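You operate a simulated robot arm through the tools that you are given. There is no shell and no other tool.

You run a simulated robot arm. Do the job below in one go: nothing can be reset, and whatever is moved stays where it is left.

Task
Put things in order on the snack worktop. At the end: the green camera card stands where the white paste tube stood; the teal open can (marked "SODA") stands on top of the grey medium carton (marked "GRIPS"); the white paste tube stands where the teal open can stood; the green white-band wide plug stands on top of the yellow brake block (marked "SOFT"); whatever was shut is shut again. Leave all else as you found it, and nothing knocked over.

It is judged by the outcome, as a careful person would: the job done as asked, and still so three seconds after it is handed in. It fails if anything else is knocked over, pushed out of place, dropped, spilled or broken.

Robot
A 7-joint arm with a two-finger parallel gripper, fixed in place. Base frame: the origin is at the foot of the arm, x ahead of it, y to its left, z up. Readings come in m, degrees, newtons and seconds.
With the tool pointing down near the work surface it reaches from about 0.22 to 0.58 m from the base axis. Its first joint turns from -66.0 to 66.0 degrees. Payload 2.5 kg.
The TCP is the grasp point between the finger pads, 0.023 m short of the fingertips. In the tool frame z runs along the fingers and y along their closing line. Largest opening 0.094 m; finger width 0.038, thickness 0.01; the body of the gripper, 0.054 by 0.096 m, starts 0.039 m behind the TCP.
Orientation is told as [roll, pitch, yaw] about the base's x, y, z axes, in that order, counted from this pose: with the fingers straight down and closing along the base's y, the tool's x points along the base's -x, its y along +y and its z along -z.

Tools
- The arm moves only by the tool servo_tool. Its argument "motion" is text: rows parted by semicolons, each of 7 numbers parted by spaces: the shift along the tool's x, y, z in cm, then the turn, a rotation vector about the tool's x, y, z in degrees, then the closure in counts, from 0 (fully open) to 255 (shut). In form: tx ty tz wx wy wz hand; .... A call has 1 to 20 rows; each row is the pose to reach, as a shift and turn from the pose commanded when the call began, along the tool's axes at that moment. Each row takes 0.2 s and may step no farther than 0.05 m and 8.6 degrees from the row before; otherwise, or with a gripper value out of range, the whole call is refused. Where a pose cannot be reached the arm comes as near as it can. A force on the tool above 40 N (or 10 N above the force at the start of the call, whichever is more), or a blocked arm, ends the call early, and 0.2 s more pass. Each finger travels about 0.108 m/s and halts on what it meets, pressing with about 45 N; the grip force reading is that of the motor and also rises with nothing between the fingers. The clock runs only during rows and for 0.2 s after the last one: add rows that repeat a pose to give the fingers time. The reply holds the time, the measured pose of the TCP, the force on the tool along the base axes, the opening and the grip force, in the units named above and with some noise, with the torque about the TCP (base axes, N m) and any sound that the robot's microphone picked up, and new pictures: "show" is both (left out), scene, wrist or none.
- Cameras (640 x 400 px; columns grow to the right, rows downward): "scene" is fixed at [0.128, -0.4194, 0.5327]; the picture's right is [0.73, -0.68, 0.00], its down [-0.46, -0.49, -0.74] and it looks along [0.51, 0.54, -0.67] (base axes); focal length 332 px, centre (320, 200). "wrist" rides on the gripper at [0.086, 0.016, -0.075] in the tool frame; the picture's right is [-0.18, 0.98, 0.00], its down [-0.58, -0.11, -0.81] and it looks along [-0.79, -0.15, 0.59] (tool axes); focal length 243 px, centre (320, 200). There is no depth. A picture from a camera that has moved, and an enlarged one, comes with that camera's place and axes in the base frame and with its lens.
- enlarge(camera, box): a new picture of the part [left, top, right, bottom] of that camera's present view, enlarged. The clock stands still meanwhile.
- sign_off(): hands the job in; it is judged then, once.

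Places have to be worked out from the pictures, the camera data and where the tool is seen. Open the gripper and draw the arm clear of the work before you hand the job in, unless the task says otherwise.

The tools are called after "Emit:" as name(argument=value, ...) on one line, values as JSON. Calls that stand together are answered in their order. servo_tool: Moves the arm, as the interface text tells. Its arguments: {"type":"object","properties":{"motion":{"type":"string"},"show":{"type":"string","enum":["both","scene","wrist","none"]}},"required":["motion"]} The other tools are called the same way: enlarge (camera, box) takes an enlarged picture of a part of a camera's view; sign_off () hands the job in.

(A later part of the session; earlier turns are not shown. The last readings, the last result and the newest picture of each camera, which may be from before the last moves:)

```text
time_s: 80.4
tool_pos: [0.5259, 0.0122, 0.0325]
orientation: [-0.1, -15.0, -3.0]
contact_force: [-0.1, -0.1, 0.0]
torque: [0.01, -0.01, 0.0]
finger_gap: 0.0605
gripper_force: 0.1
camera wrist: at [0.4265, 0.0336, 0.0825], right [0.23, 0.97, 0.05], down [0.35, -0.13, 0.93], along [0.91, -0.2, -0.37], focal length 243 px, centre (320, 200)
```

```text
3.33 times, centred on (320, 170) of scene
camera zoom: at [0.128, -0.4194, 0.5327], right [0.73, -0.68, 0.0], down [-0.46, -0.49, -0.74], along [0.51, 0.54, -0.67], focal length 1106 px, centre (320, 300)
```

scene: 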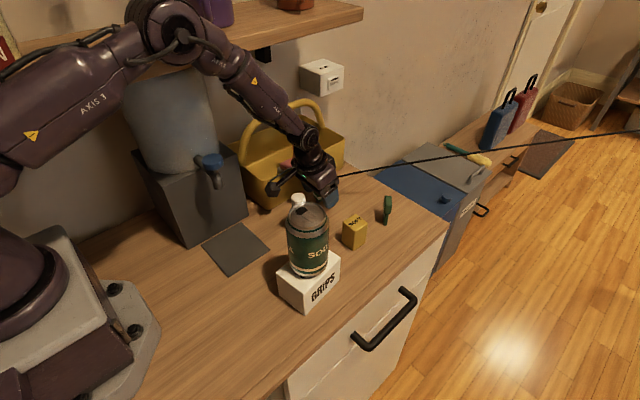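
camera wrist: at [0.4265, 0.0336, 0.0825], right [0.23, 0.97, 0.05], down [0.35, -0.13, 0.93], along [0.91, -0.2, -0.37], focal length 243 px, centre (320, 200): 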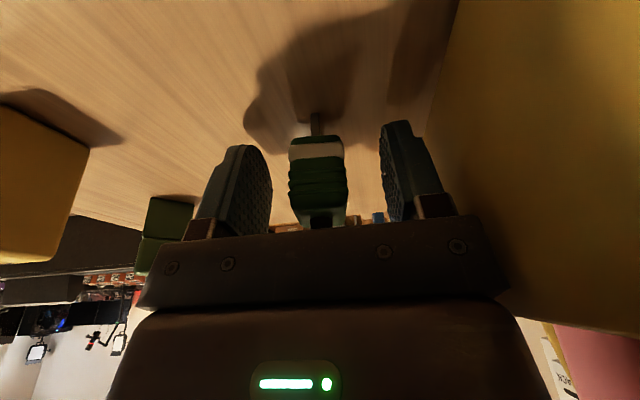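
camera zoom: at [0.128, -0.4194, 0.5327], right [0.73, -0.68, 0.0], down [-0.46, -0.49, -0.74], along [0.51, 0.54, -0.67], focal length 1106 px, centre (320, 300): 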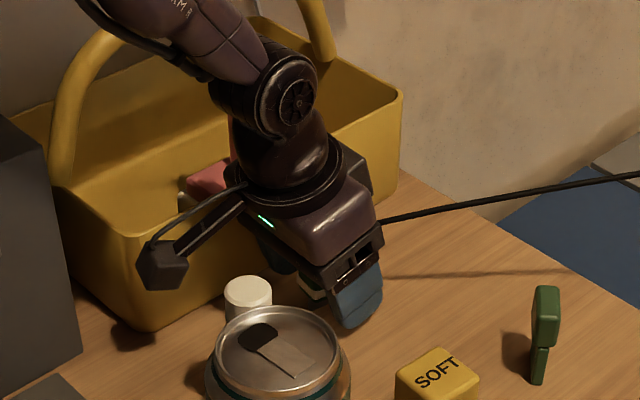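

The plug is well centred. I'll close gently in stages.

Emit:
servo_tool(motion="0 0 0 0 0 0 120; 0 0 0 0 0 0 145; 0 0 0 0 0 0 160; 0 0 0 0 0 0 170; 0 0 0 0 0 0 177; 0 0 0 0 0 0 184; 0 0 0 0 0 0 191; 0 0 0 0 0 0 200; 0 0 0 0 0 0 210; 0 0 0 0 0 0 210", show="both")

Emit:
enlarge(camera="wrist", box=[200, 0, 460, 240])

```text
time_s: 82.6
tool_pos: [0.5257, 0.0111, 0.0328]
orientation: [0.0, -15.0, -3.0]
contact_force: [0.7, -0.1, 1.3]
torque: [0.0, 0.0, 0.02]
finger_gap: 0.0232
gripper_force: 44.8
camera wrist: at [0.4264, 0.0336, 0.0827], right [0.23, 0.97, 0.05], down [0.35, -0.13, 0.93], along [0.91, -0.2, -0.37], focal length 243 px, centre (320, 200)
```

scene: 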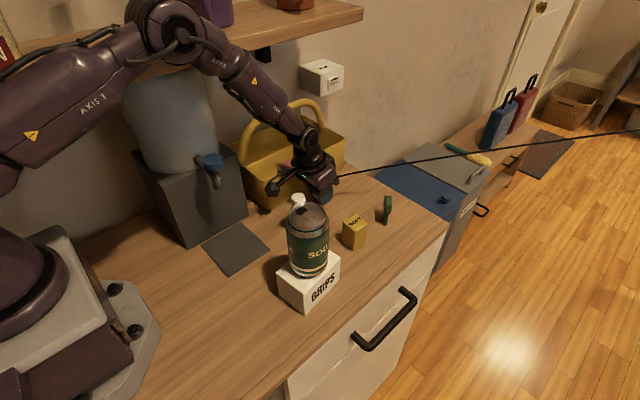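
wrist: 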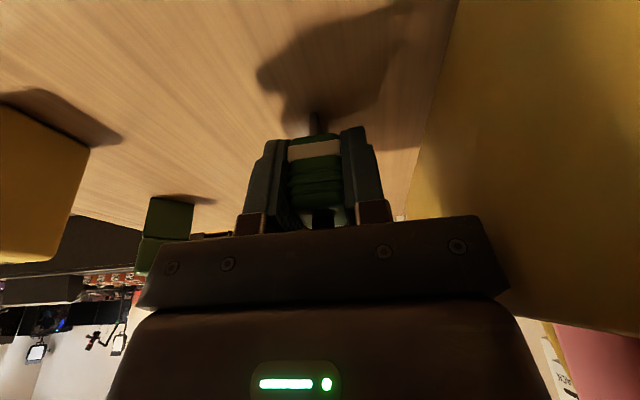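

```text
1.67 times, centred on (330, 120) of wrist
camera zoom: at [0.4264, 0.0336, 0.0827], right [0.23, 0.97, 0.05], down [0.35, -0.13, 0.93], along [0.91, -0.2, -0.37], focal length 404 px, centre (303, 333)
```

zoom: 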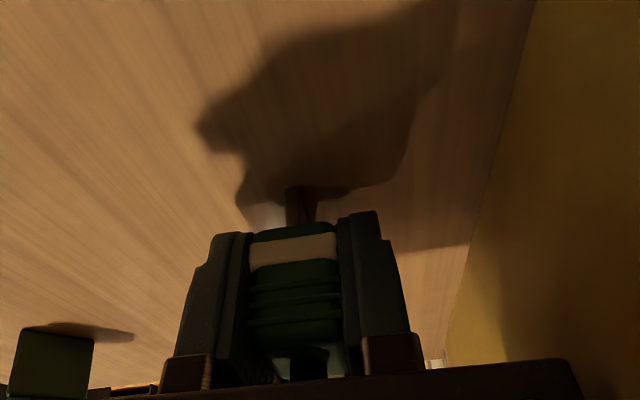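

The plug is gripped at 23 mm. I'll lift slowly straight up and monitor the cord.

Emit:
servo_tool(motion="-0.13 0 -0.48 0 0 0 210; -0.39 0 -1.45 0 0 0 210; -0.78 0 -2.9 0 0 0 210; -1.16 0 -4.35 0 0 0 210; -1.55 0 -5.8 0 0 0 210; -1.94 0 -7.25 0 0 0 210; -1.94 0 -7.25 0 0 0 210", show="both")

Emit:
enlarge(camera="scene", box=[240, 90, 420, 230])

Emit:
enlarge(camera="wrist", box=[200, 0, 460, 240])

```text
time_s: 84.2
tool_pos: [0.527, 0.0103, 0.108]
orientation: [0.0, -15.0, -3.0]
contact_force: [-0.4, -0.3, 0.2]
torque: [-0.03, -0.02, 0.03]
finger_gap: 0.0231
gripper_force: 45.1
camera wrist: at [0.4264, 0.033, 0.158], right [0.23, 0.97, 0.05], down [0.35, -0.13, 0.93], along [0.91, -0.2, -0.37], focal length 243 px, centre (320, 200)
```

scene: 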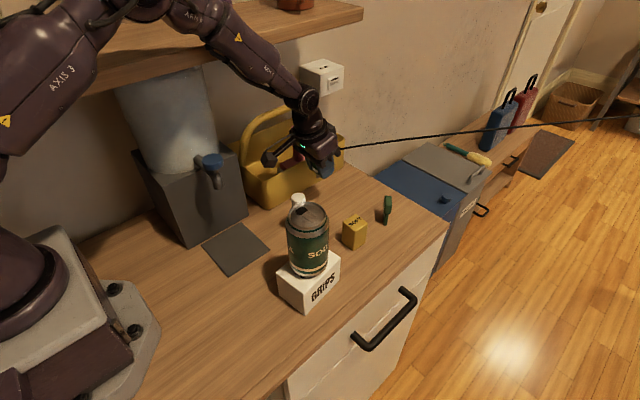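
wrist: 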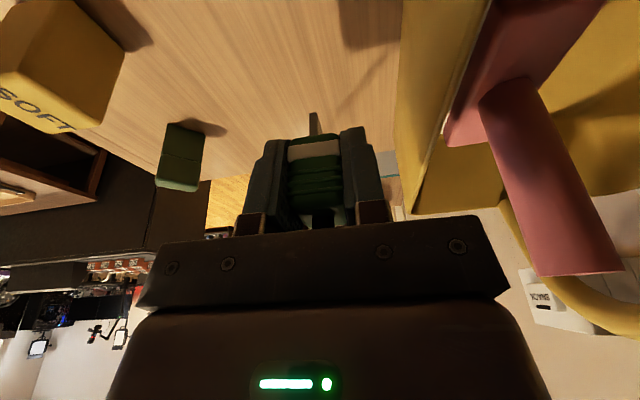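

```text
2.86 times, centred on (330, 160) of scene
camera zoom: at [0.128, -0.4194, 0.5327], right [0.73, -0.68, 0.0], down [-0.46, -0.49, -0.74], along [0.51, 0.54, -0.67], focal length 948 px, centre (291, 314)
```

zoom: 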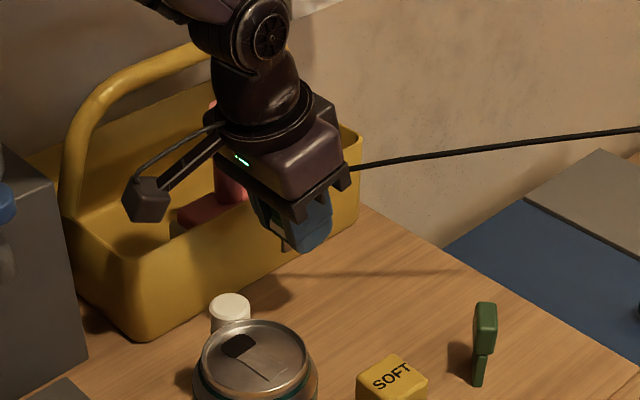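

```text
1.67 times, centred on (330, 120) of wrist
camera zoom: at [0.4264, 0.033, 0.158], right [0.23, 0.97, 0.05], down [0.35, -0.13, 0.93], along [0.91, -0.2, -0.37], focal length 404 px, centre (303, 333)
```

zoom: 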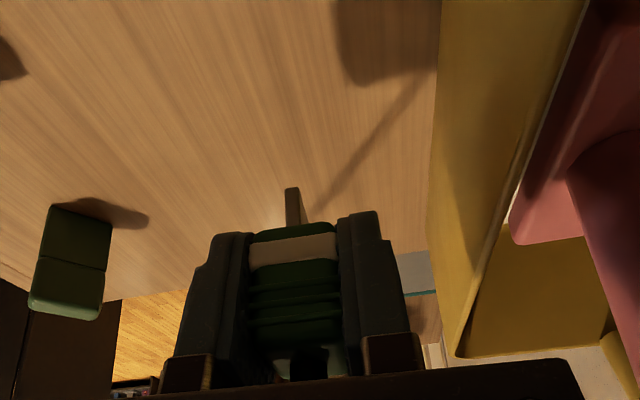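

The plug and cord follow freely with no force. I'll raise further and carry it over toward the block, yawing to -15° so the camera passes between the can and the tube.

Emit:
servo_tool(motion="-0.6 0 -2.25 0 0 0 210; -1.2 0 -4.5 0 0 0 210; -1.81 0 -6.76 0 0 0 210; -1.37 -2.0 -6.88 0.44 0 1.66 210; -0.93 -4.0 -7.0 0.88 0 3.3 210; -0.5 -6.0 -7.1 1.33 0 5.0 210; -0.06 -8.0 -7.23 1.77 0 6.6 210; 0.38 -10.0 -7.35 2.2 0 8.3 210; 0.81 -12.0 -7.46 2.66 0 9.9 210; 1.25 -14.08 -7.58 3.1 0 11.6 210; 1.25 -14.08 -7.58 3.1 0 11.6 210", show="both")

Emit:
enlarge(camera="scene", box=[280, 90, 440, 260])

Emit:
enlarge(camera="wrist", box=[200, 0, 460, 240])

```text
time_s: 86.6
tool_pos: [0.4877, -0.1277, 0.1777]
orientation: [-0.1, -15.0, -15.1]
contact_force: [0.3, -0.1, -0.4]
torque: [0.0, -0.01, 0.03]
finger_gap: 0.023
gripper_force: 45.0
camera wrist: at [0.3941, -0.0853, 0.2279], right [0.43, 0.9, 0.05], down [0.31, -0.2, 0.93], along [0.85, -0.38, -0.37], focal length 243 px, centre (320, 200)
```

scene: 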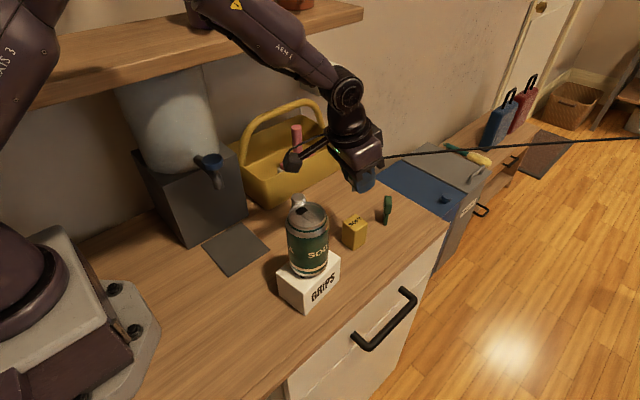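
wrist: 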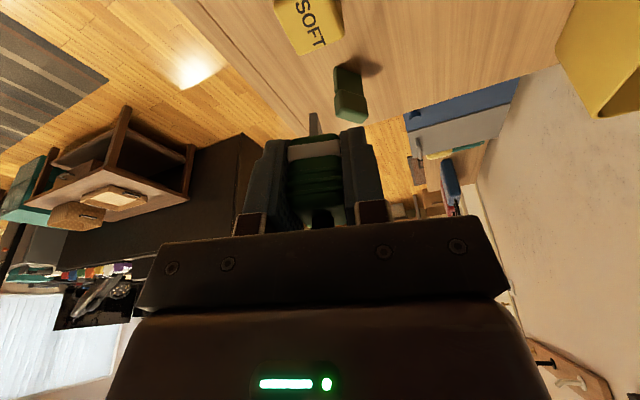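

```text
2.35 times, centred on (360, 175) of scene
camera zoom: at [0.128, -0.4194, 0.5327], right [0.73, -0.68, 0.0], down [-0.46, -0.49, -0.74], along [0.51, 0.54, -0.67], focal length 781 px, centre (226, 259)
```

zoom: 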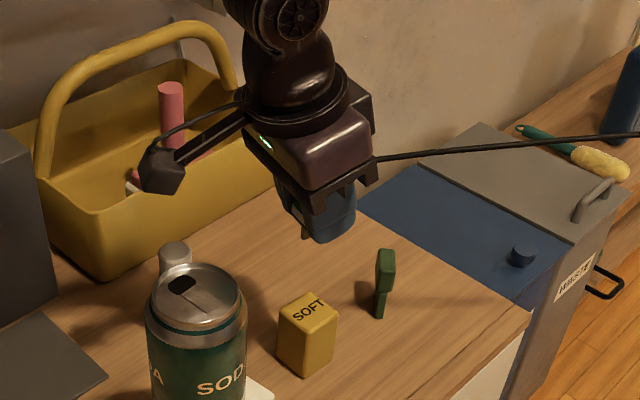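

```text
1.67 times, centred on (330, 120) of wrist
camera zoom: at [0.3941, -0.0853, 0.2279], right [0.43, 0.9, 0.05], down [0.31, -0.2, 0.93], along [0.85, -0.38, -0.37], focal length 404 px, centre (303, 333)
```

zoom: 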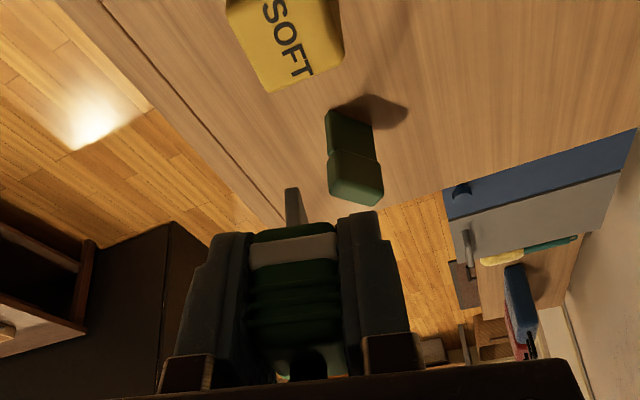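

I'll measure the block's top face from this view, and the plug's blade in the hand.

Emit:
enlarge(camera="wrist", box=[240, 0, 400, 130])

Emit:
enlarge(camera="scene", box=[310, 170, 410, 260])

```text
3.08 times, centred on (320, 65) of wrist
camera zoom: at [0.3941, -0.0853, 0.2279], right [0.43, 0.9, 0.05], down [0.31, -0.2, 0.93], along [0.85, -0.38, -0.37], focal length 746 px, centre (320, 615)
```

zoom: 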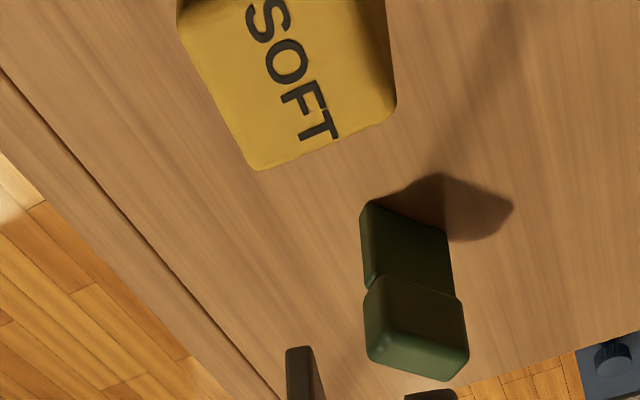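

```text
4.44 times, centred on (360, 215) of scene
camera zoom: at [0.128, -0.4194, 0.5327], right [0.73, -0.68, 0.0], down [-0.46, -0.49, -0.74], along [0.51, 0.54, -0.67], focal length 1474 px, centre (142, 133)
```

zoom: 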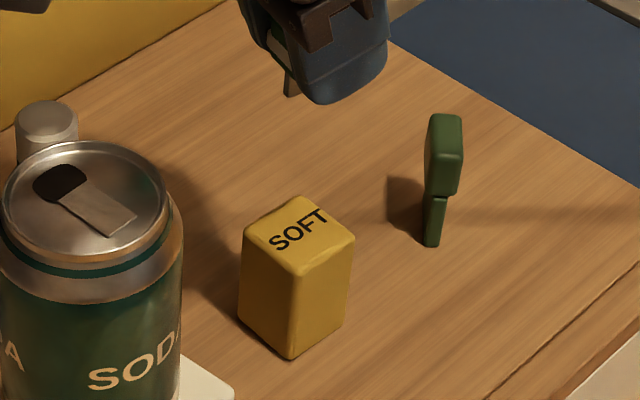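

The block's top is centred at about (0.4934, -0.130), z≈0.056, and the blade's centre is about 6 mm ahead of the TCP, so I'm already aligned. I'll lower to about 1 cm above the block and check.

Emit:
servo_tool(motion="0.26 0 0.97 0 0 0 210; 0.78 0 2.9 0 0 0 210; 1.3 0 4.8 0 0 0 210; 1.7 -0.05 6.3 0 0 0 210; 2.02 -0.05 7.5 0 0 0 210; 2.02 -0.05 7.5 0 0 0 210", show="both")

Emit:
enlarge(camera="scene", box=[280, 120, 440, 260])

Emit:
enlarge(camera="wrist", box=[240, 0, 400, 130])

```text
time_s: 88.0
tool_pos: [0.4882, -0.1291, 0.1012]
orientation: [-0.1, -15.0, -15.1]
contact_force: [0.2, 0.1, 0.2]
torque: [-0.02, -0.03, -0.01]
finger_gap: 0.023
gripper_force: 44.9
camera wrist: at [0.3942, -0.0861, 0.1503], right [0.43, 0.9, 0.05], down [0.31, -0.2, 0.93], along [0.85, -0.38, -0.37], focal length 243 px, centre (320, 200)
```

scene: 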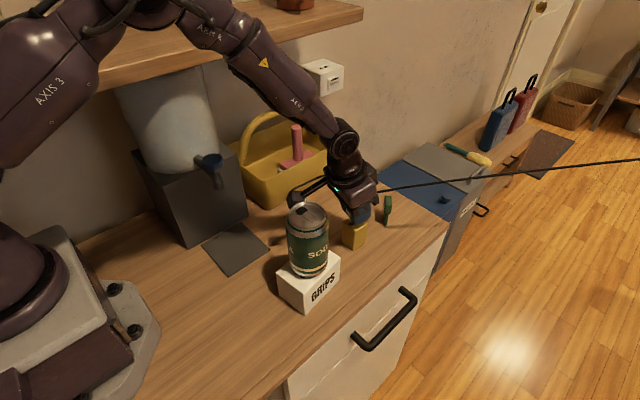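
wrist: 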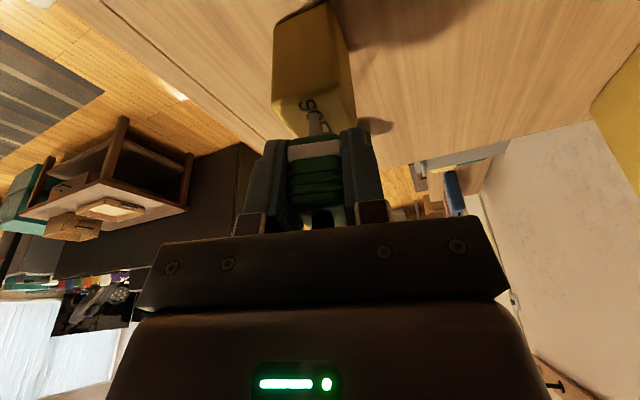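

```text
2.86 times, centred on (360, 190) of scene
camera zoom: at [0.128, -0.4194, 0.5327], right [0.73, -0.68, 0.0], down [-0.46, -0.49, -0.74], along [0.51, 0.54, -0.67], focal length 948 px, centre (206, 229)
```

zoom: 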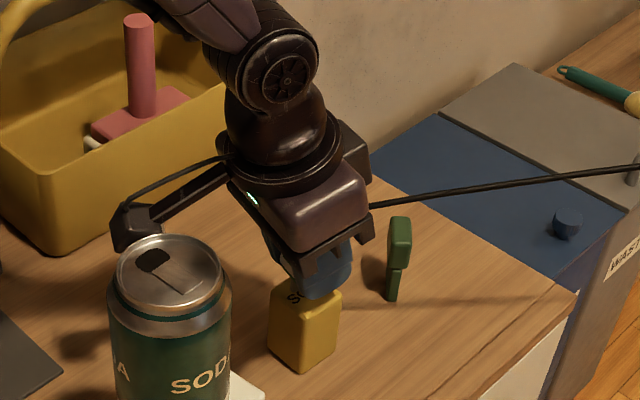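

```text
3.08 times, centred on (320, 65) of wrist
camera zoom: at [0.3942, -0.0861, 0.1503], right [0.43, 0.9, 0.05], down [0.31, -0.2, 0.93], along [0.85, -0.38, -0.37], focal length 746 px, centre (320, 615)
```

zoom: 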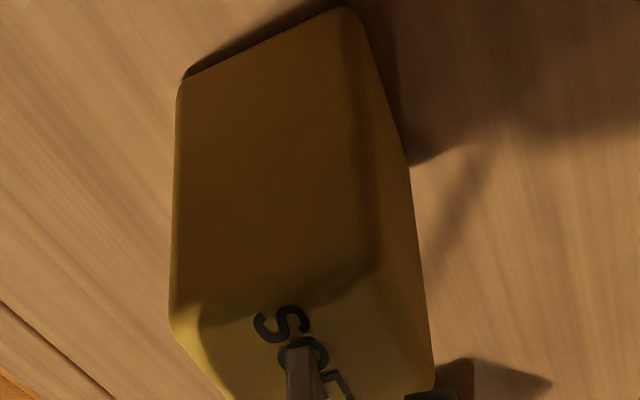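

I need to double-check the blade's fore-aft position over the block, so I'll zoom in with both cameras.

Emit:
enlarge(camera="scene", box=[330, 185, 390, 255])

Emit:
enlarge(camera="wrist", box=[260, 70, 380, 170])

```text
5.71 times, centred on (360, 220) of scene
camera zoom: at [0.128, -0.4194, 0.5327], right [0.73, -0.68, 0.0], down [-0.46, -0.49, -0.74], along [0.51, 0.54, -0.67], focal length 1896 px, centre (91, 86)
```

zoom: 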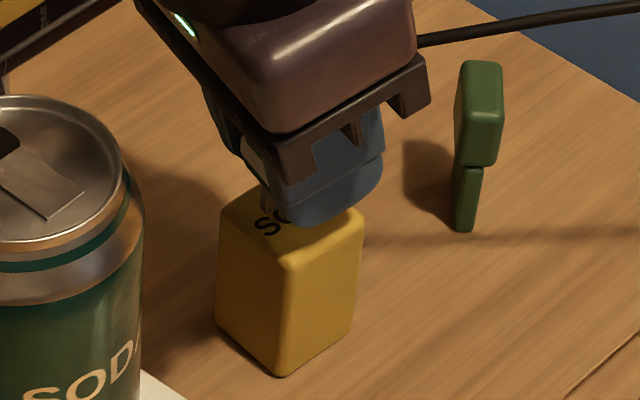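

```text
4.00 times, centred on (320, 120) of wrist
camera zoom: at [0.3942, -0.0861, 0.1503], right [0.43, 0.9, 0.05], down [0.31, -0.2, 0.93], along [0.85, -0.38, -0.37], focal length 970 px, centre (320, 520)
```

zoom: 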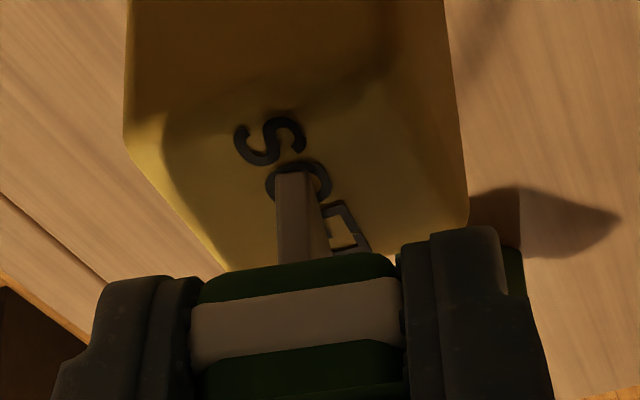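

The wrist view puts the blade's near end 0–1 mm inside the block's near edge, the scene view about 4 mm. I'll shift 4 mm forward to centre it and lower 7 mm.

Emit:
servo_tool(motion="-0.37 0.1 0.1 0 0 0 210; -0.37 0.1 0.1 0 0 0 210; -0.28 0.1 0.44 0 0 0 210; -0.19 0.1 0.78 0 0 0 210; -0.19 0.1 0.78 0 0 0 210", show="both")

Emit:
enlarge(camera="scene", box=[330, 185, 390, 255])

Emit:
enlarge(camera="wrist", box=[260, 70, 380, 170])

```text
time_s: 89.2
tool_pos: [0.4918, -0.1303, 0.0936]
orientation: [0.0, -15.2, -15.0]
contact_force: [-5.1, 1.9, 14.8]
torque: [0.04, 0.21, 0.02]
finger_gap: 0.0232
gripper_force: 45.8
camera wrist: at [0.3984, -0.0861, 0.1441], right [0.43, 0.9, 0.05], down [0.31, -0.2, 0.93], along [0.85, -0.38, -0.36], focal length 243 px, centre (320, 200)
```

scene: 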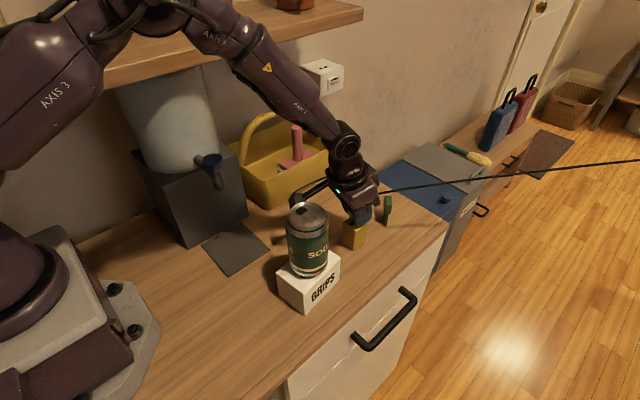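
wrist: 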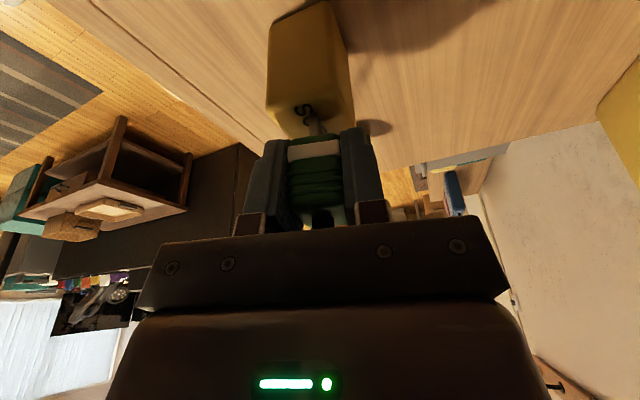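

```text
5.71 times, centred on (360, 220) of scene
camera zoom: at [0.1279, -0.4193, 0.5328], right [0.73, -0.68, 0.0], down [-0.46, -0.49, -0.74], along [0.51, 0.54, -0.67], focal length 1896 px, centre (91, 86)
```

zoom: 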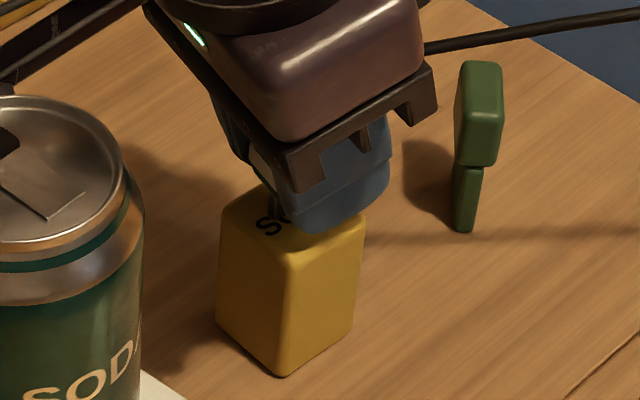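

```text
4.00 times, centred on (320, 120) of wrist
camera zoom: at [0.3984, -0.0861, 0.1441], right [0.43, 0.9, 0.05], down [0.31, -0.2, 0.93], along [0.85, -0.38, -0.36], focal length 970 px, centre (320, 520)
```

zoom: 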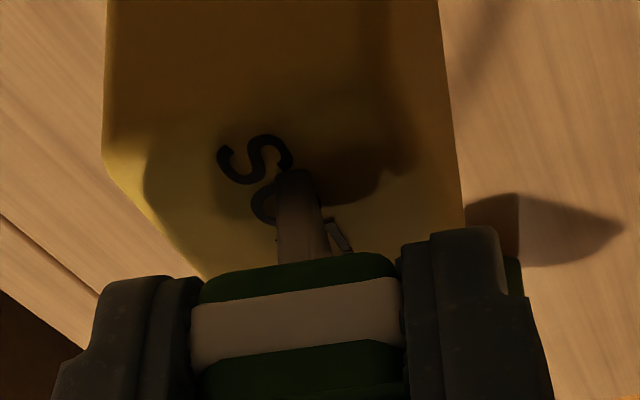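

Contact came early: the block's top is at about z=0.0615 and the blade is now about 5 mm too far forward. The block hasn't moved. I'll lift 6 mm and shift back 5 mm in x and 2 mm in -y.

Emit:
servo_tool(motion="-0.08 0 -0.29 0 0 0 210; -0.16 0 -0.58 0 0 0 210; 0.05 -0.16 -0.63 0 0 0 210; 0.26 -0.32 -0.69 0 0 0 210; 0.26 -0.32 -0.69 0 0 0 210", show="both")

Emit:
enlarge(camera="wrist", box=[260, 70, 380, 170])

Emit:
enlarge(camera="scene", box=[330, 185, 390, 255])

```text
time_s: 90.4
tool_pos: [0.4862, -0.131, 0.1004]
orientation: [0.0, -15.0, -15.0]
contact_force: [0.7, 0.2, -0.4]
torque: [0.01, 0.01, -0.01]
finger_gap: 0.0234
gripper_force: 45.2
camera wrist: at [0.3929, -0.0878, 0.1491], right [0.43, 0.9, 0.05], down [0.31, -0.2, 0.93], along [0.85, -0.38, -0.37], focal length 243 px, centre (320, 200)
```

scene: 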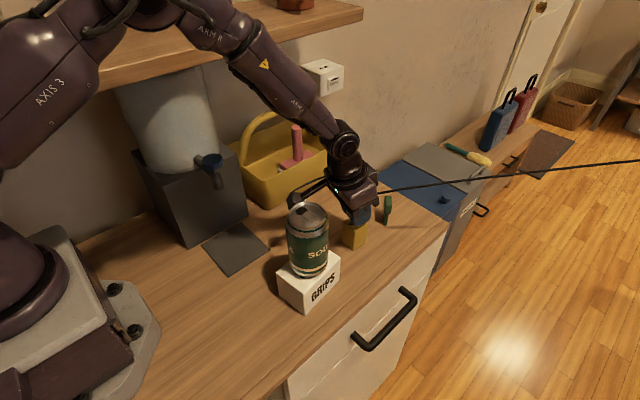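
wrist: 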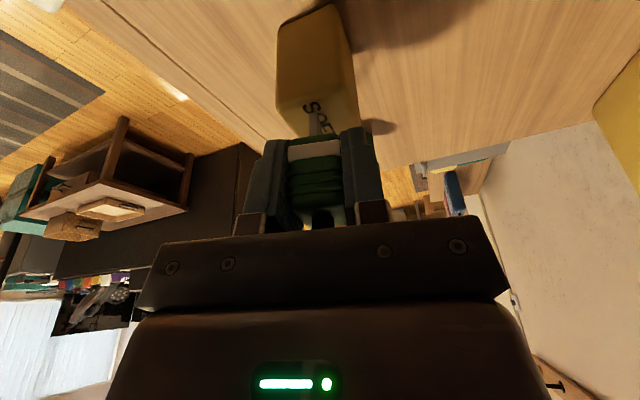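

```text
4.00 times, centred on (320, 120) of wrist
camera zoom: at [0.3929, -0.0878, 0.1491], right [0.43, 0.9, 0.05], down [0.31, -0.2, 0.93], along [0.85, -0.38, -0.37], focal length 970 px, centre (320, 520)
```

zoom: 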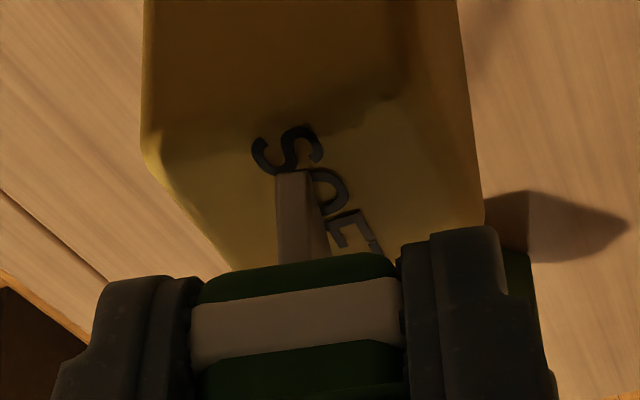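

```text
5.71 times, centred on (360, 220) of scene
camera zoom: at [0.128, -0.4194, 0.5327], right [0.73, -0.68, 0.0], down [-0.46, -0.49, -0.74], along [0.51, 0.54, -0.67], focal length 1896 px, centre (91, 86)
```

zoom: 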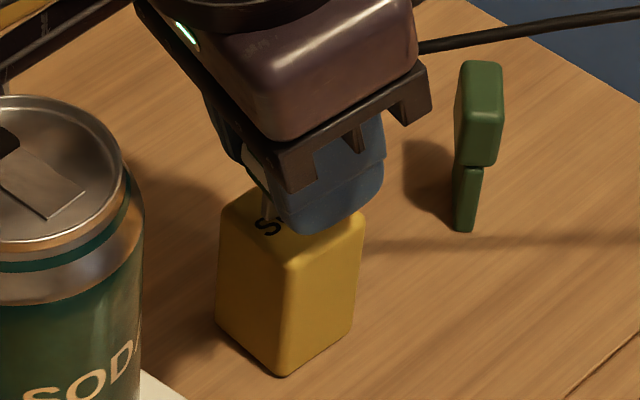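

After this shift the near end would land about 3 mm inside the edge, and ideal is about 6 mm. I'll nudge 2.5 mm forward and lower 4 mm.

Emit:
servo_tool(motion="-0.22 0.13 0.06 0 0 0 210; -0.17 0.13 0.25 0 0 0 210; -0.12 0.13 0.44 0 0 0 210; -0.12 0.13 0.44 0 0 0 210", show="both")

Emit:
enlarge(camera="wrist", box=[260, 70, 380, 170])

Emit:
enlarge(camera="scene", box=[330, 185, 390, 255])

```text
time_s: 91.4
tool_pos: [0.4899, -0.13, 0.0953]
orientation: [0.0, -15.0, -15.0]
contact_force: [0.0, 0.0, 0.9]
torque: [0.0, 0.01, 0.01]
finger_gap: 0.0232
gripper_force: 44.7
camera wrist: at [0.3953, -0.0867, 0.1451], right [0.43, 0.9, 0.05], down [0.31, -0.2, 0.93], along [0.85, -0.38, -0.37], focal length 243 px, centre (320, 200)
```

scene: 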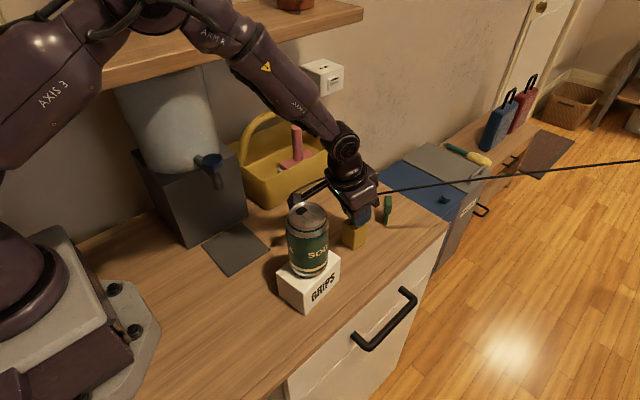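
wrist: 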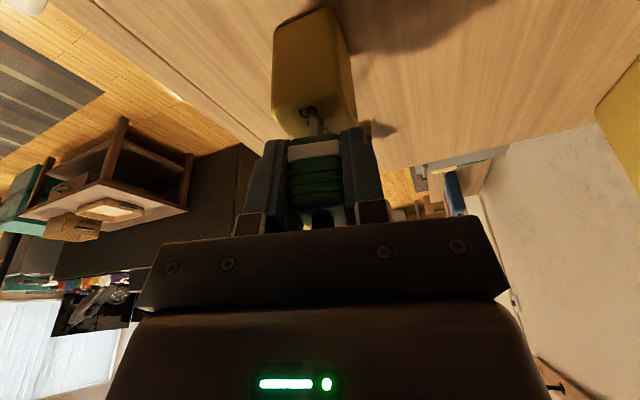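

```text
4.00 times, centred on (320, 120) of wrist
camera zoom: at [0.3953, -0.0867, 0.1451], right [0.43, 0.9, 0.05], down [0.31, -0.2, 0.93], along [0.85, -0.38, -0.37], focal length 970 px, centre (320, 520)
```

zoom: 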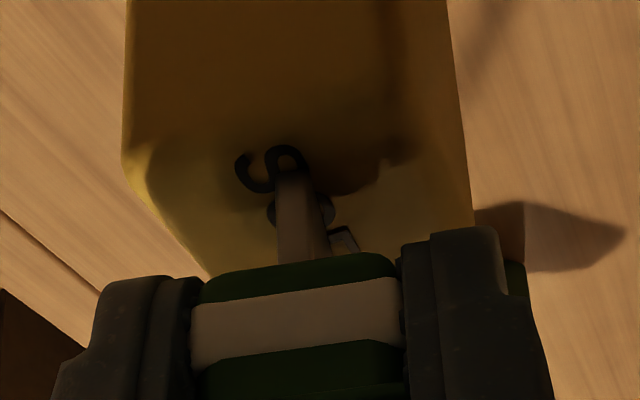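

```text
5.71 times, centred on (360, 220) of scene
camera zoom: at [0.128, -0.4194, 0.5327], right [0.73, -0.68, 0.0], down [-0.46, -0.49, -0.74], along [0.51, 0.54, -0.67], focal length 1896 px, centre (91, 86)
```

zoom: 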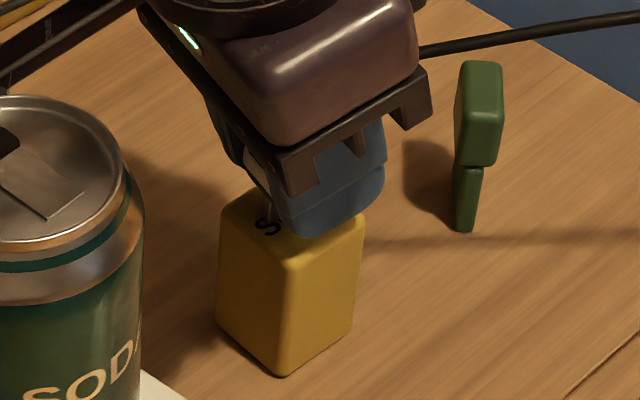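

The blade's near end is about 7 mm inside the near edge and laterally centred. I'll lower in half-millimetre steps to light contact.

Emit:
servo_tool(motion="0.013 0 0.048 0 0 0 210; 0.013 0 0.048 0 0 0 210", show="none")

```text
time_s: 92.0
tool_pos: [0.4894, -0.1307, 0.095]
orientation: [0.0, -14.9, -15.0]
contact_force: [-0.8, 0.1, 1.0]
torque: [-0.03, 0.02, 0.0]
finger_gap: 0.0232
gripper_force: 45.0
```

Emit:
servo_tool(motion="0.013 0 0.048 0 0 0 210; 0.013 0 0.048 0 0 0 210", show="none")

```text
time_s: 92.6
tool_pos: [0.4896, -0.13, 0.0949]
orientation: [0.0, -15.1, -15.0]
contact_force: [-2.0, 0.8, 6.0]
torque: [0.0, 0.07, 0.0]
finger_gap: 0.0233
gripper_force: 45.1
```

There's contact at 6 N, so I'll relax 0.3 mm and open very slowly.

Emit:
servo_tool(motion="-0.008 0 -0.03 0 0 0 210; -0.008 0 -0.03 0 0 0 204; -0.008 0 -0.03 0 0 0 198; -0.008 0 -0.03 0 0 0 194; -0.008 0 -0.03 0 0 0 191; -0.008 0 -0.03 0 0 0 188; -0.008 0 -0.03 0 0 0 184; -0.008 0 -0.03 0 0 0 178; -0.008 0 -0.03 0 0 0 168; -0.008 0 -0.03 0 0 0 155; -0.008 0 -0.03 0 0 0 140; -0.008 0 -0.03 0 0 0 140", show="both")

Emit:
enlarge(camera="wrist", box=[230, 50, 410, 230])

Emit:
enlarge(camera="scene", box=[320, 170, 400, 255])

```text
time_s: 95.2
tool_pos: [0.4892, -0.1298, 0.0955]
orientation: [0.0, -15.0, -15.0]
contact_force: [-0.8, -0.3, 0.9]
torque: [0.01, -0.01, 0.04]
finger_gap: 0.0422
gripper_force: 0.1
camera wrist: at [0.3953, -0.0866, 0.1445], right [0.43, 0.9, 0.05], down [0.31, -0.2, 0.93], along [0.85, -0.38, -0.37], focal length 243 px, centre (320, 200)
```

scene: 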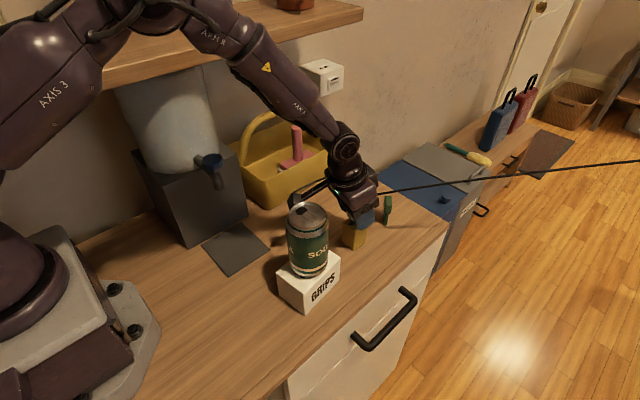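
wrist: 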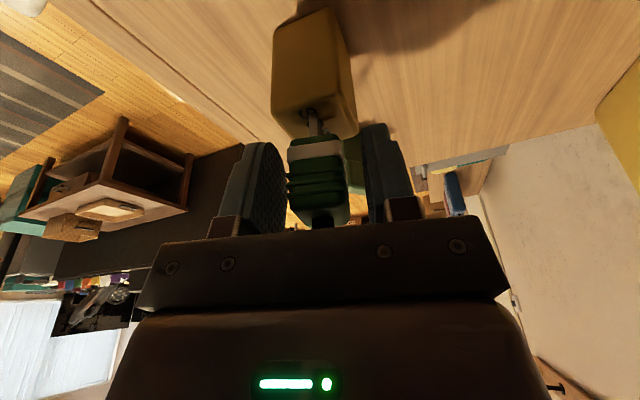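

```text
2.22 times, centred on (320, 140) of wrist
camera zoom: at [0.3953, -0.0866, 0.1445], right [0.43, 0.9, 0.05], down [0.31, -0.2, 0.93], along [0.85, -0.38, -0.37], focal length 539 px, centre (320, 333)
```

zoom: 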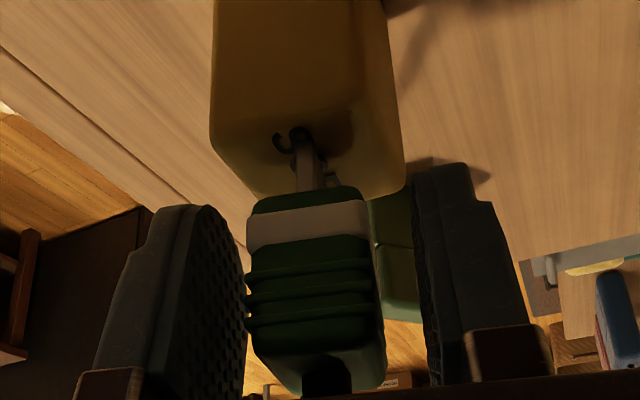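

```text
4.71 times, centred on (360, 212) of scene
camera zoom: at [0.128, -0.4194, 0.5327], right [0.73, -0.68, 0.0], down [-0.46, -0.49, -0.74], along [0.51, 0.54, -0.67], focal length 1561 px, centre (132, 141)
```

zoom: 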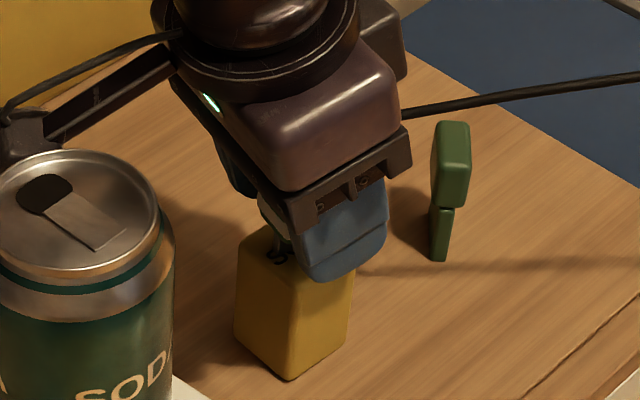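

The plug appears to stand on the block. I'll open a bit wider, wait and look again before retreating.

Emit:
servo_tool(motion="0 0 0 0 0 0 120; 0 0 0 0 0 0 100; 0 0 0 0 0 0 100; 0 0 0 0 0 0 100", show="both")

Emit:
enlarge(camera="wrist", box=[230, 50, 410, 230])

Emit:
enlarge(camera="scene", box=[320, 170, 400, 255])

```text
time_s: 96.2
tool_pos: [0.4898, -0.1301, 0.0937]
orientation: [-0.1, -15.0, -15.1]
contact_force: [-0.2, -0.5, 0.2]
torque: [-0.04, 0.04, -0.02]
finger_gap: 0.0571
gripper_force: 0.0
camera wrist: at [0.3953, -0.0866, 0.1445], right [0.43, 0.9, 0.05], down [0.31, -0.2, 0.93], along [0.85, -0.38, -0.37], focal length 243 px, centre (320, 200)
```

scene: 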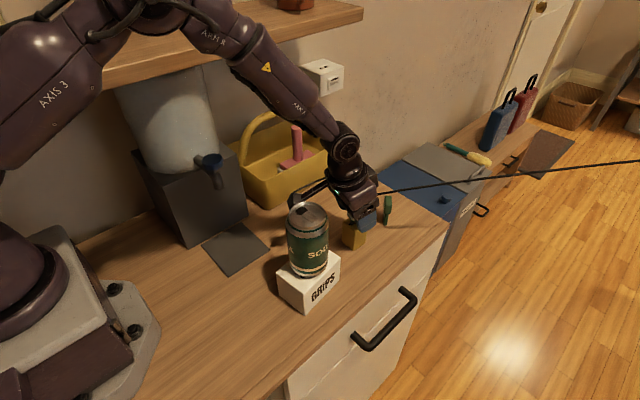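
wrist: 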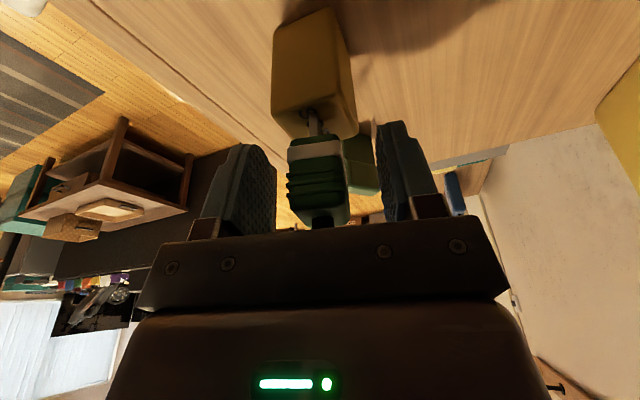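

```text
2.22 times, centred on (320, 140) of wrist
camera zoom: at [0.3953, -0.0866, 0.1445], right [0.43, 0.9, 0.05], down [0.31, -0.2, 0.93], along [0.85, -0.38, -0.37], focal length 539 px, centre (320, 333)
```

zoom: 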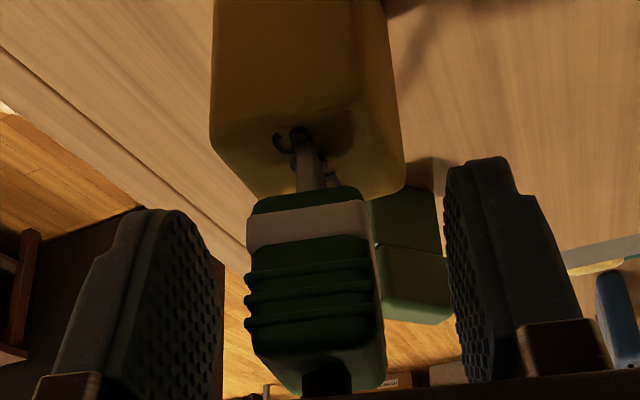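

```text
4.71 times, centred on (360, 212) of scene
camera zoom: at [0.128, -0.4194, 0.5327], right [0.73, -0.68, 0.0], down [-0.46, -0.49, -0.74], along [0.51, 0.54, -0.67], focal length 1561 px, centre (132, 141)
```

zoom: 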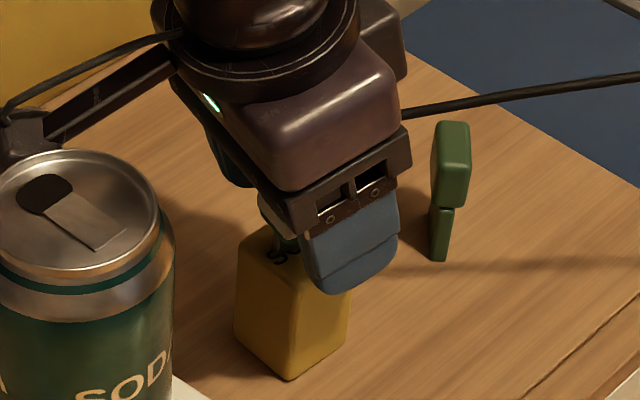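

The plug stands free on the block. I'll retreat vertically, slowly at first, and check that the cord isn't dragged.

Emit:
servo_tool(motion="-0.13 0 -0.48 0 0 0 100; -0.26 0 -0.97 0 0 0 100; -0.52 0 -1.93 0 0 0 100; -0.78 0 -2.9 0 0 0 100; -1.04 0 -3.86 0 0 0 100; -1.04 0 -3.86 0 0 0 100", show="both")

Emit:
enlarge(camera="scene", box=[300, 140, 420, 260])

Emit:
enlarge(camera="wrist", box=[230, 0, 430, 200])

```text
time_s: 97.6
tool_pos: [0.4882, -0.1302, 0.1341]
orientation: [0.0, -15.0, -15.1]
contact_force: [-0.2, 0.0, -0.5]
torque: [-0.01, 0.01, 0.01]
finger_gap: 0.0572
gripper_force: 0.1
camera wrist: at [0.395, -0.0868, 0.1847], right [0.43, 0.9, 0.05], down [0.31, -0.2, 0.93], along [0.85, -0.38, -0.37], focal length 243 px, centre (320, 200)
```

scene: 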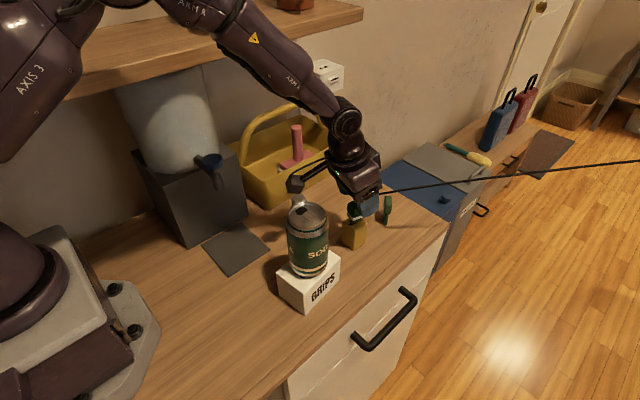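
wrist: 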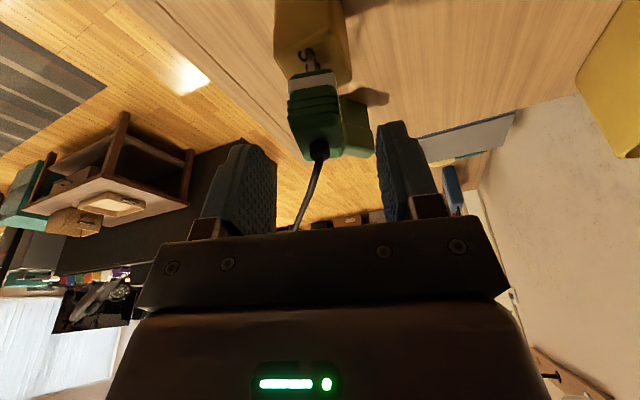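

```text
3.33 times, centred on (360, 200) of scene
camera zoom: at [0.128, -0.4194, 0.5327], right [0.73, -0.68, 0.0], down [-0.46, -0.49, -0.74], along [0.51, 0.54, -0.67], focal length 1106 px, centre (187, 200)
```

zoom: 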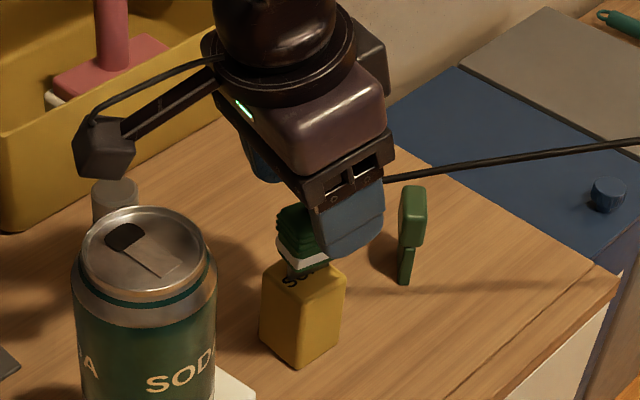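

```text
2.00 times, centred on (330, 100) of wrist
camera zoom: at [0.395, -0.0868, 0.1847], right [0.43, 0.9, 0.05], down [0.31, -0.2, 0.93], along [0.85, -0.38, -0.37], focal length 485 px, centre (300, 400)
```

zoom: 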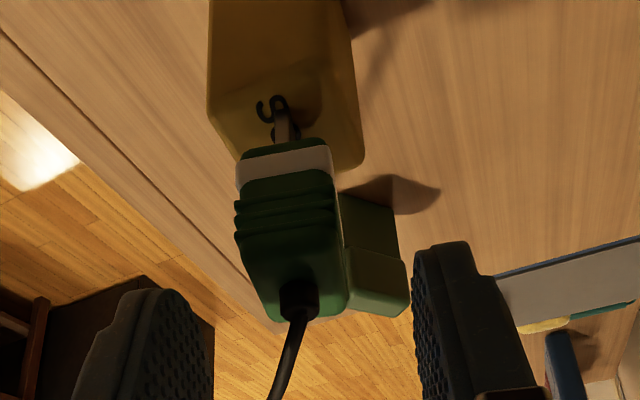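

The plug stands upright on the block and the cord is free below the hand. I'll continue straight up.

Emit:
servo_tool(motion="-0.52 0 -1.93 0 0 0 100; -1.04 0 -3.86 0 0 0 100; -1.68 0 -6.28 0 0 0 100; -2.33 0 -8.7 0 0 0 100; -2.98 0 -11.1 0 0 0 100; -3.62 0 -13.5 0 0 0 100; -4.27 0 -15.9 0 0 0 100; -4.27 0 -15.9 0 0 0 100", show="both")

Emit:
enlarge(camera="scene", box=[270, 140, 430, 260])

```text
time_s: 99.4
tool_pos: [0.4897, -0.1299, 0.2995]
orientation: [0.0, -15.0, -14.9]
contact_force: [0.5, -0.6, -0.4]
torque: [0.03, -0.02, -0.02]
finger_gap: 0.0572
gripper_force: 0.1
camera wrist: at [0.3955, -0.0869, 0.3499], right [0.43, 0.9, 0.05], down [0.31, -0.2, 0.93], along [0.85, -0.38, -0.37], focal length 243 px, centre (320, 200)
```

scene: 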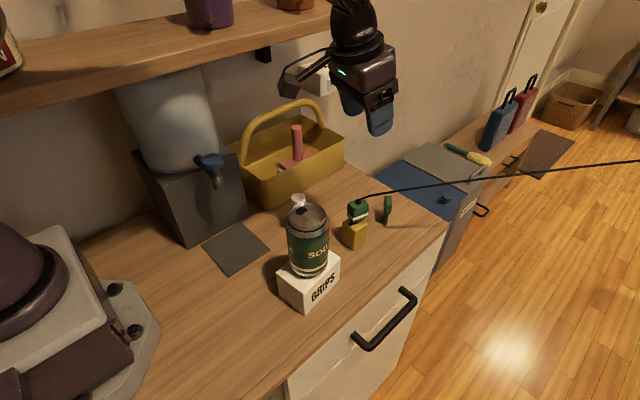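
wrist: 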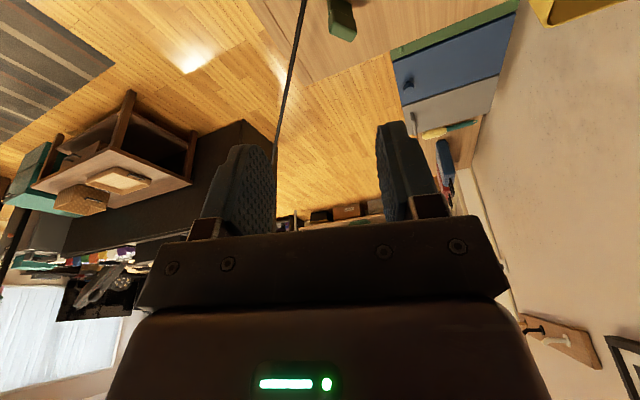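

```text
3.33 times, centred on (350, 200) of scene
camera zoom: at [0.128, -0.4194, 0.5327], right [0.73, -0.68, 0.0], down [-0.46, -0.49, -0.74], along [0.51, 0.54, -0.67], focal length 1106 px, centre (220, 200)
```

zoom: 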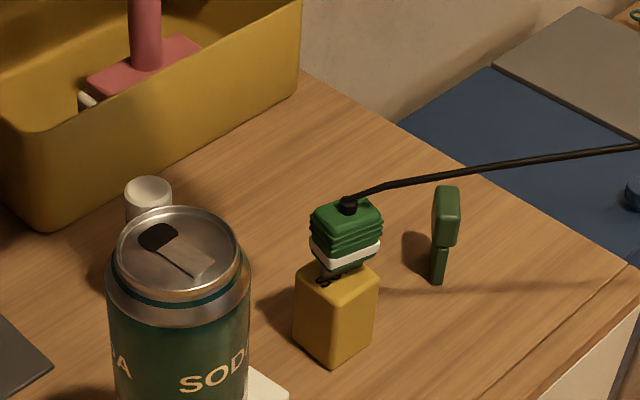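

Everything stands as intended. I'll level the tool, open the gripper fully and draw the arm back to around its starting pose, passing well above the can.

Emit:
servo_tool(motion="0 0 -1.5 0 0 0 100; 1.5 -2.4 -2 0 2.5 0 90; 3.0 -4.9 -2.8 0 5 0 70; 4.5 -7.3 -3.6 0 7.5 0 50; 6.0 -9.8 -4.4 0 10 0 30; 7.5 -12.2 -5.2 0 12.5 0 10; 9.0 -14.7 -5.94 0 15 0 0; 9.0 -14.7 -5.94 0 15 0 0", show="both")

Emit:
enlarge(camera="scene", box=[260, 150, 420, 310])

Emit:
enlarge(camera="wrist", box=[240, 0, 560, 220])

```text
time_s: 101.2
tool_pos: [0.3512, -0.2451, 0.3326]
orientation: [0.1, -0.1, -15.0]
contact_force: [0.2, 0.3, 0.8]
torque: [0.02, 0.0, 0.01]
finger_gap: 0.0938
gripper_force: 0.0
camera wrist: at [0.2742, -0.2066, 0.4084], right [0.43, 0.9, 0.0], down [0.53, -0.26, 0.81], along [0.73, -0.35, -0.59], focal length 243 px, centre (320, 200)
```

scene: 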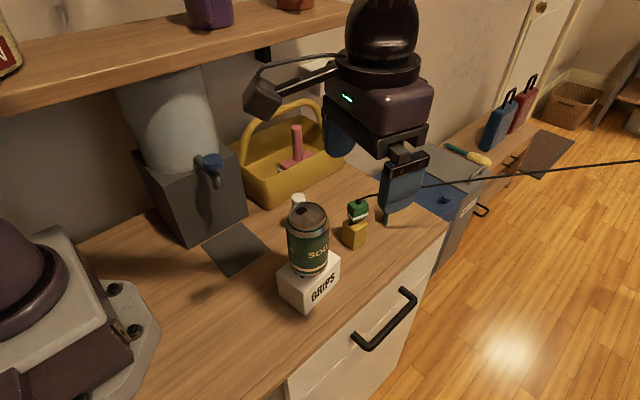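
wrist: 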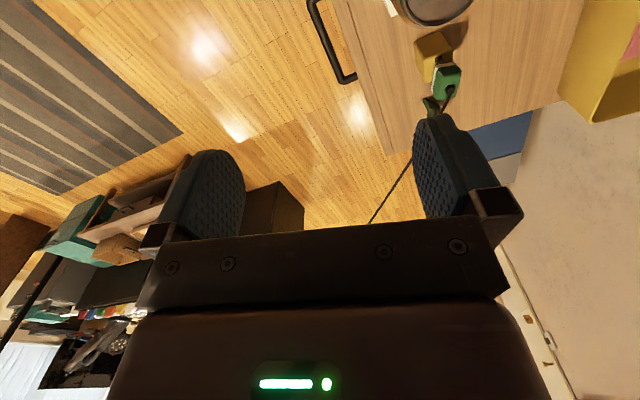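

```text
2.50 times, centred on (340, 230) of scene
camera zoom: at [0.128, -0.4194, 0.5327], right [0.73, -0.68, 0.0], down [-0.46, -0.49, -0.74], along [0.51, 0.54, -0.67], focal length 829 px, centre (270, 125)
```

zoom: 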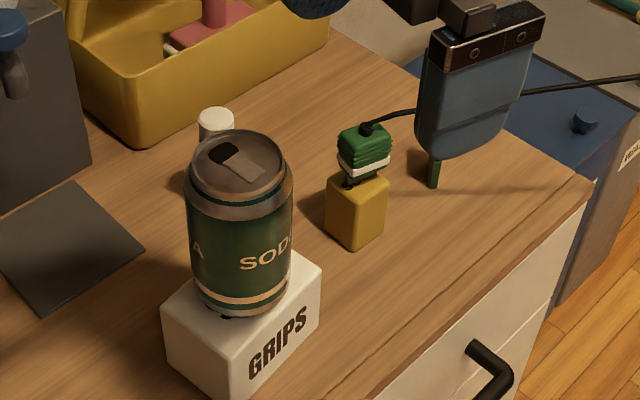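

```text
1.82 times, centred on (400, 110) of wrist
camera zoom: at [0.2742, -0.2066, 0.4084], right [0.43, 0.9, 0.0], down [0.53, -0.26, 0.81], along [0.73, -0.35, -0.59], focal length 441 px, centre (174, 364)
```

zoom: 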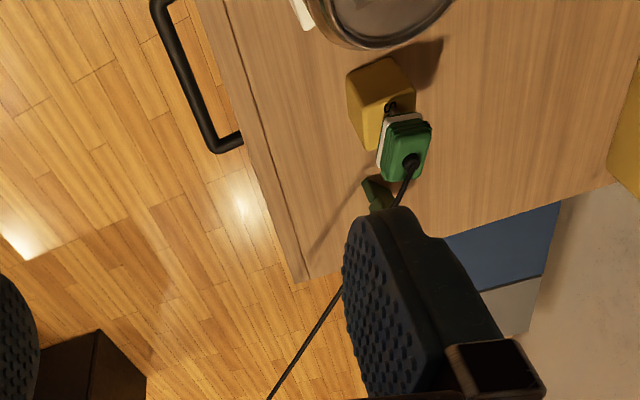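

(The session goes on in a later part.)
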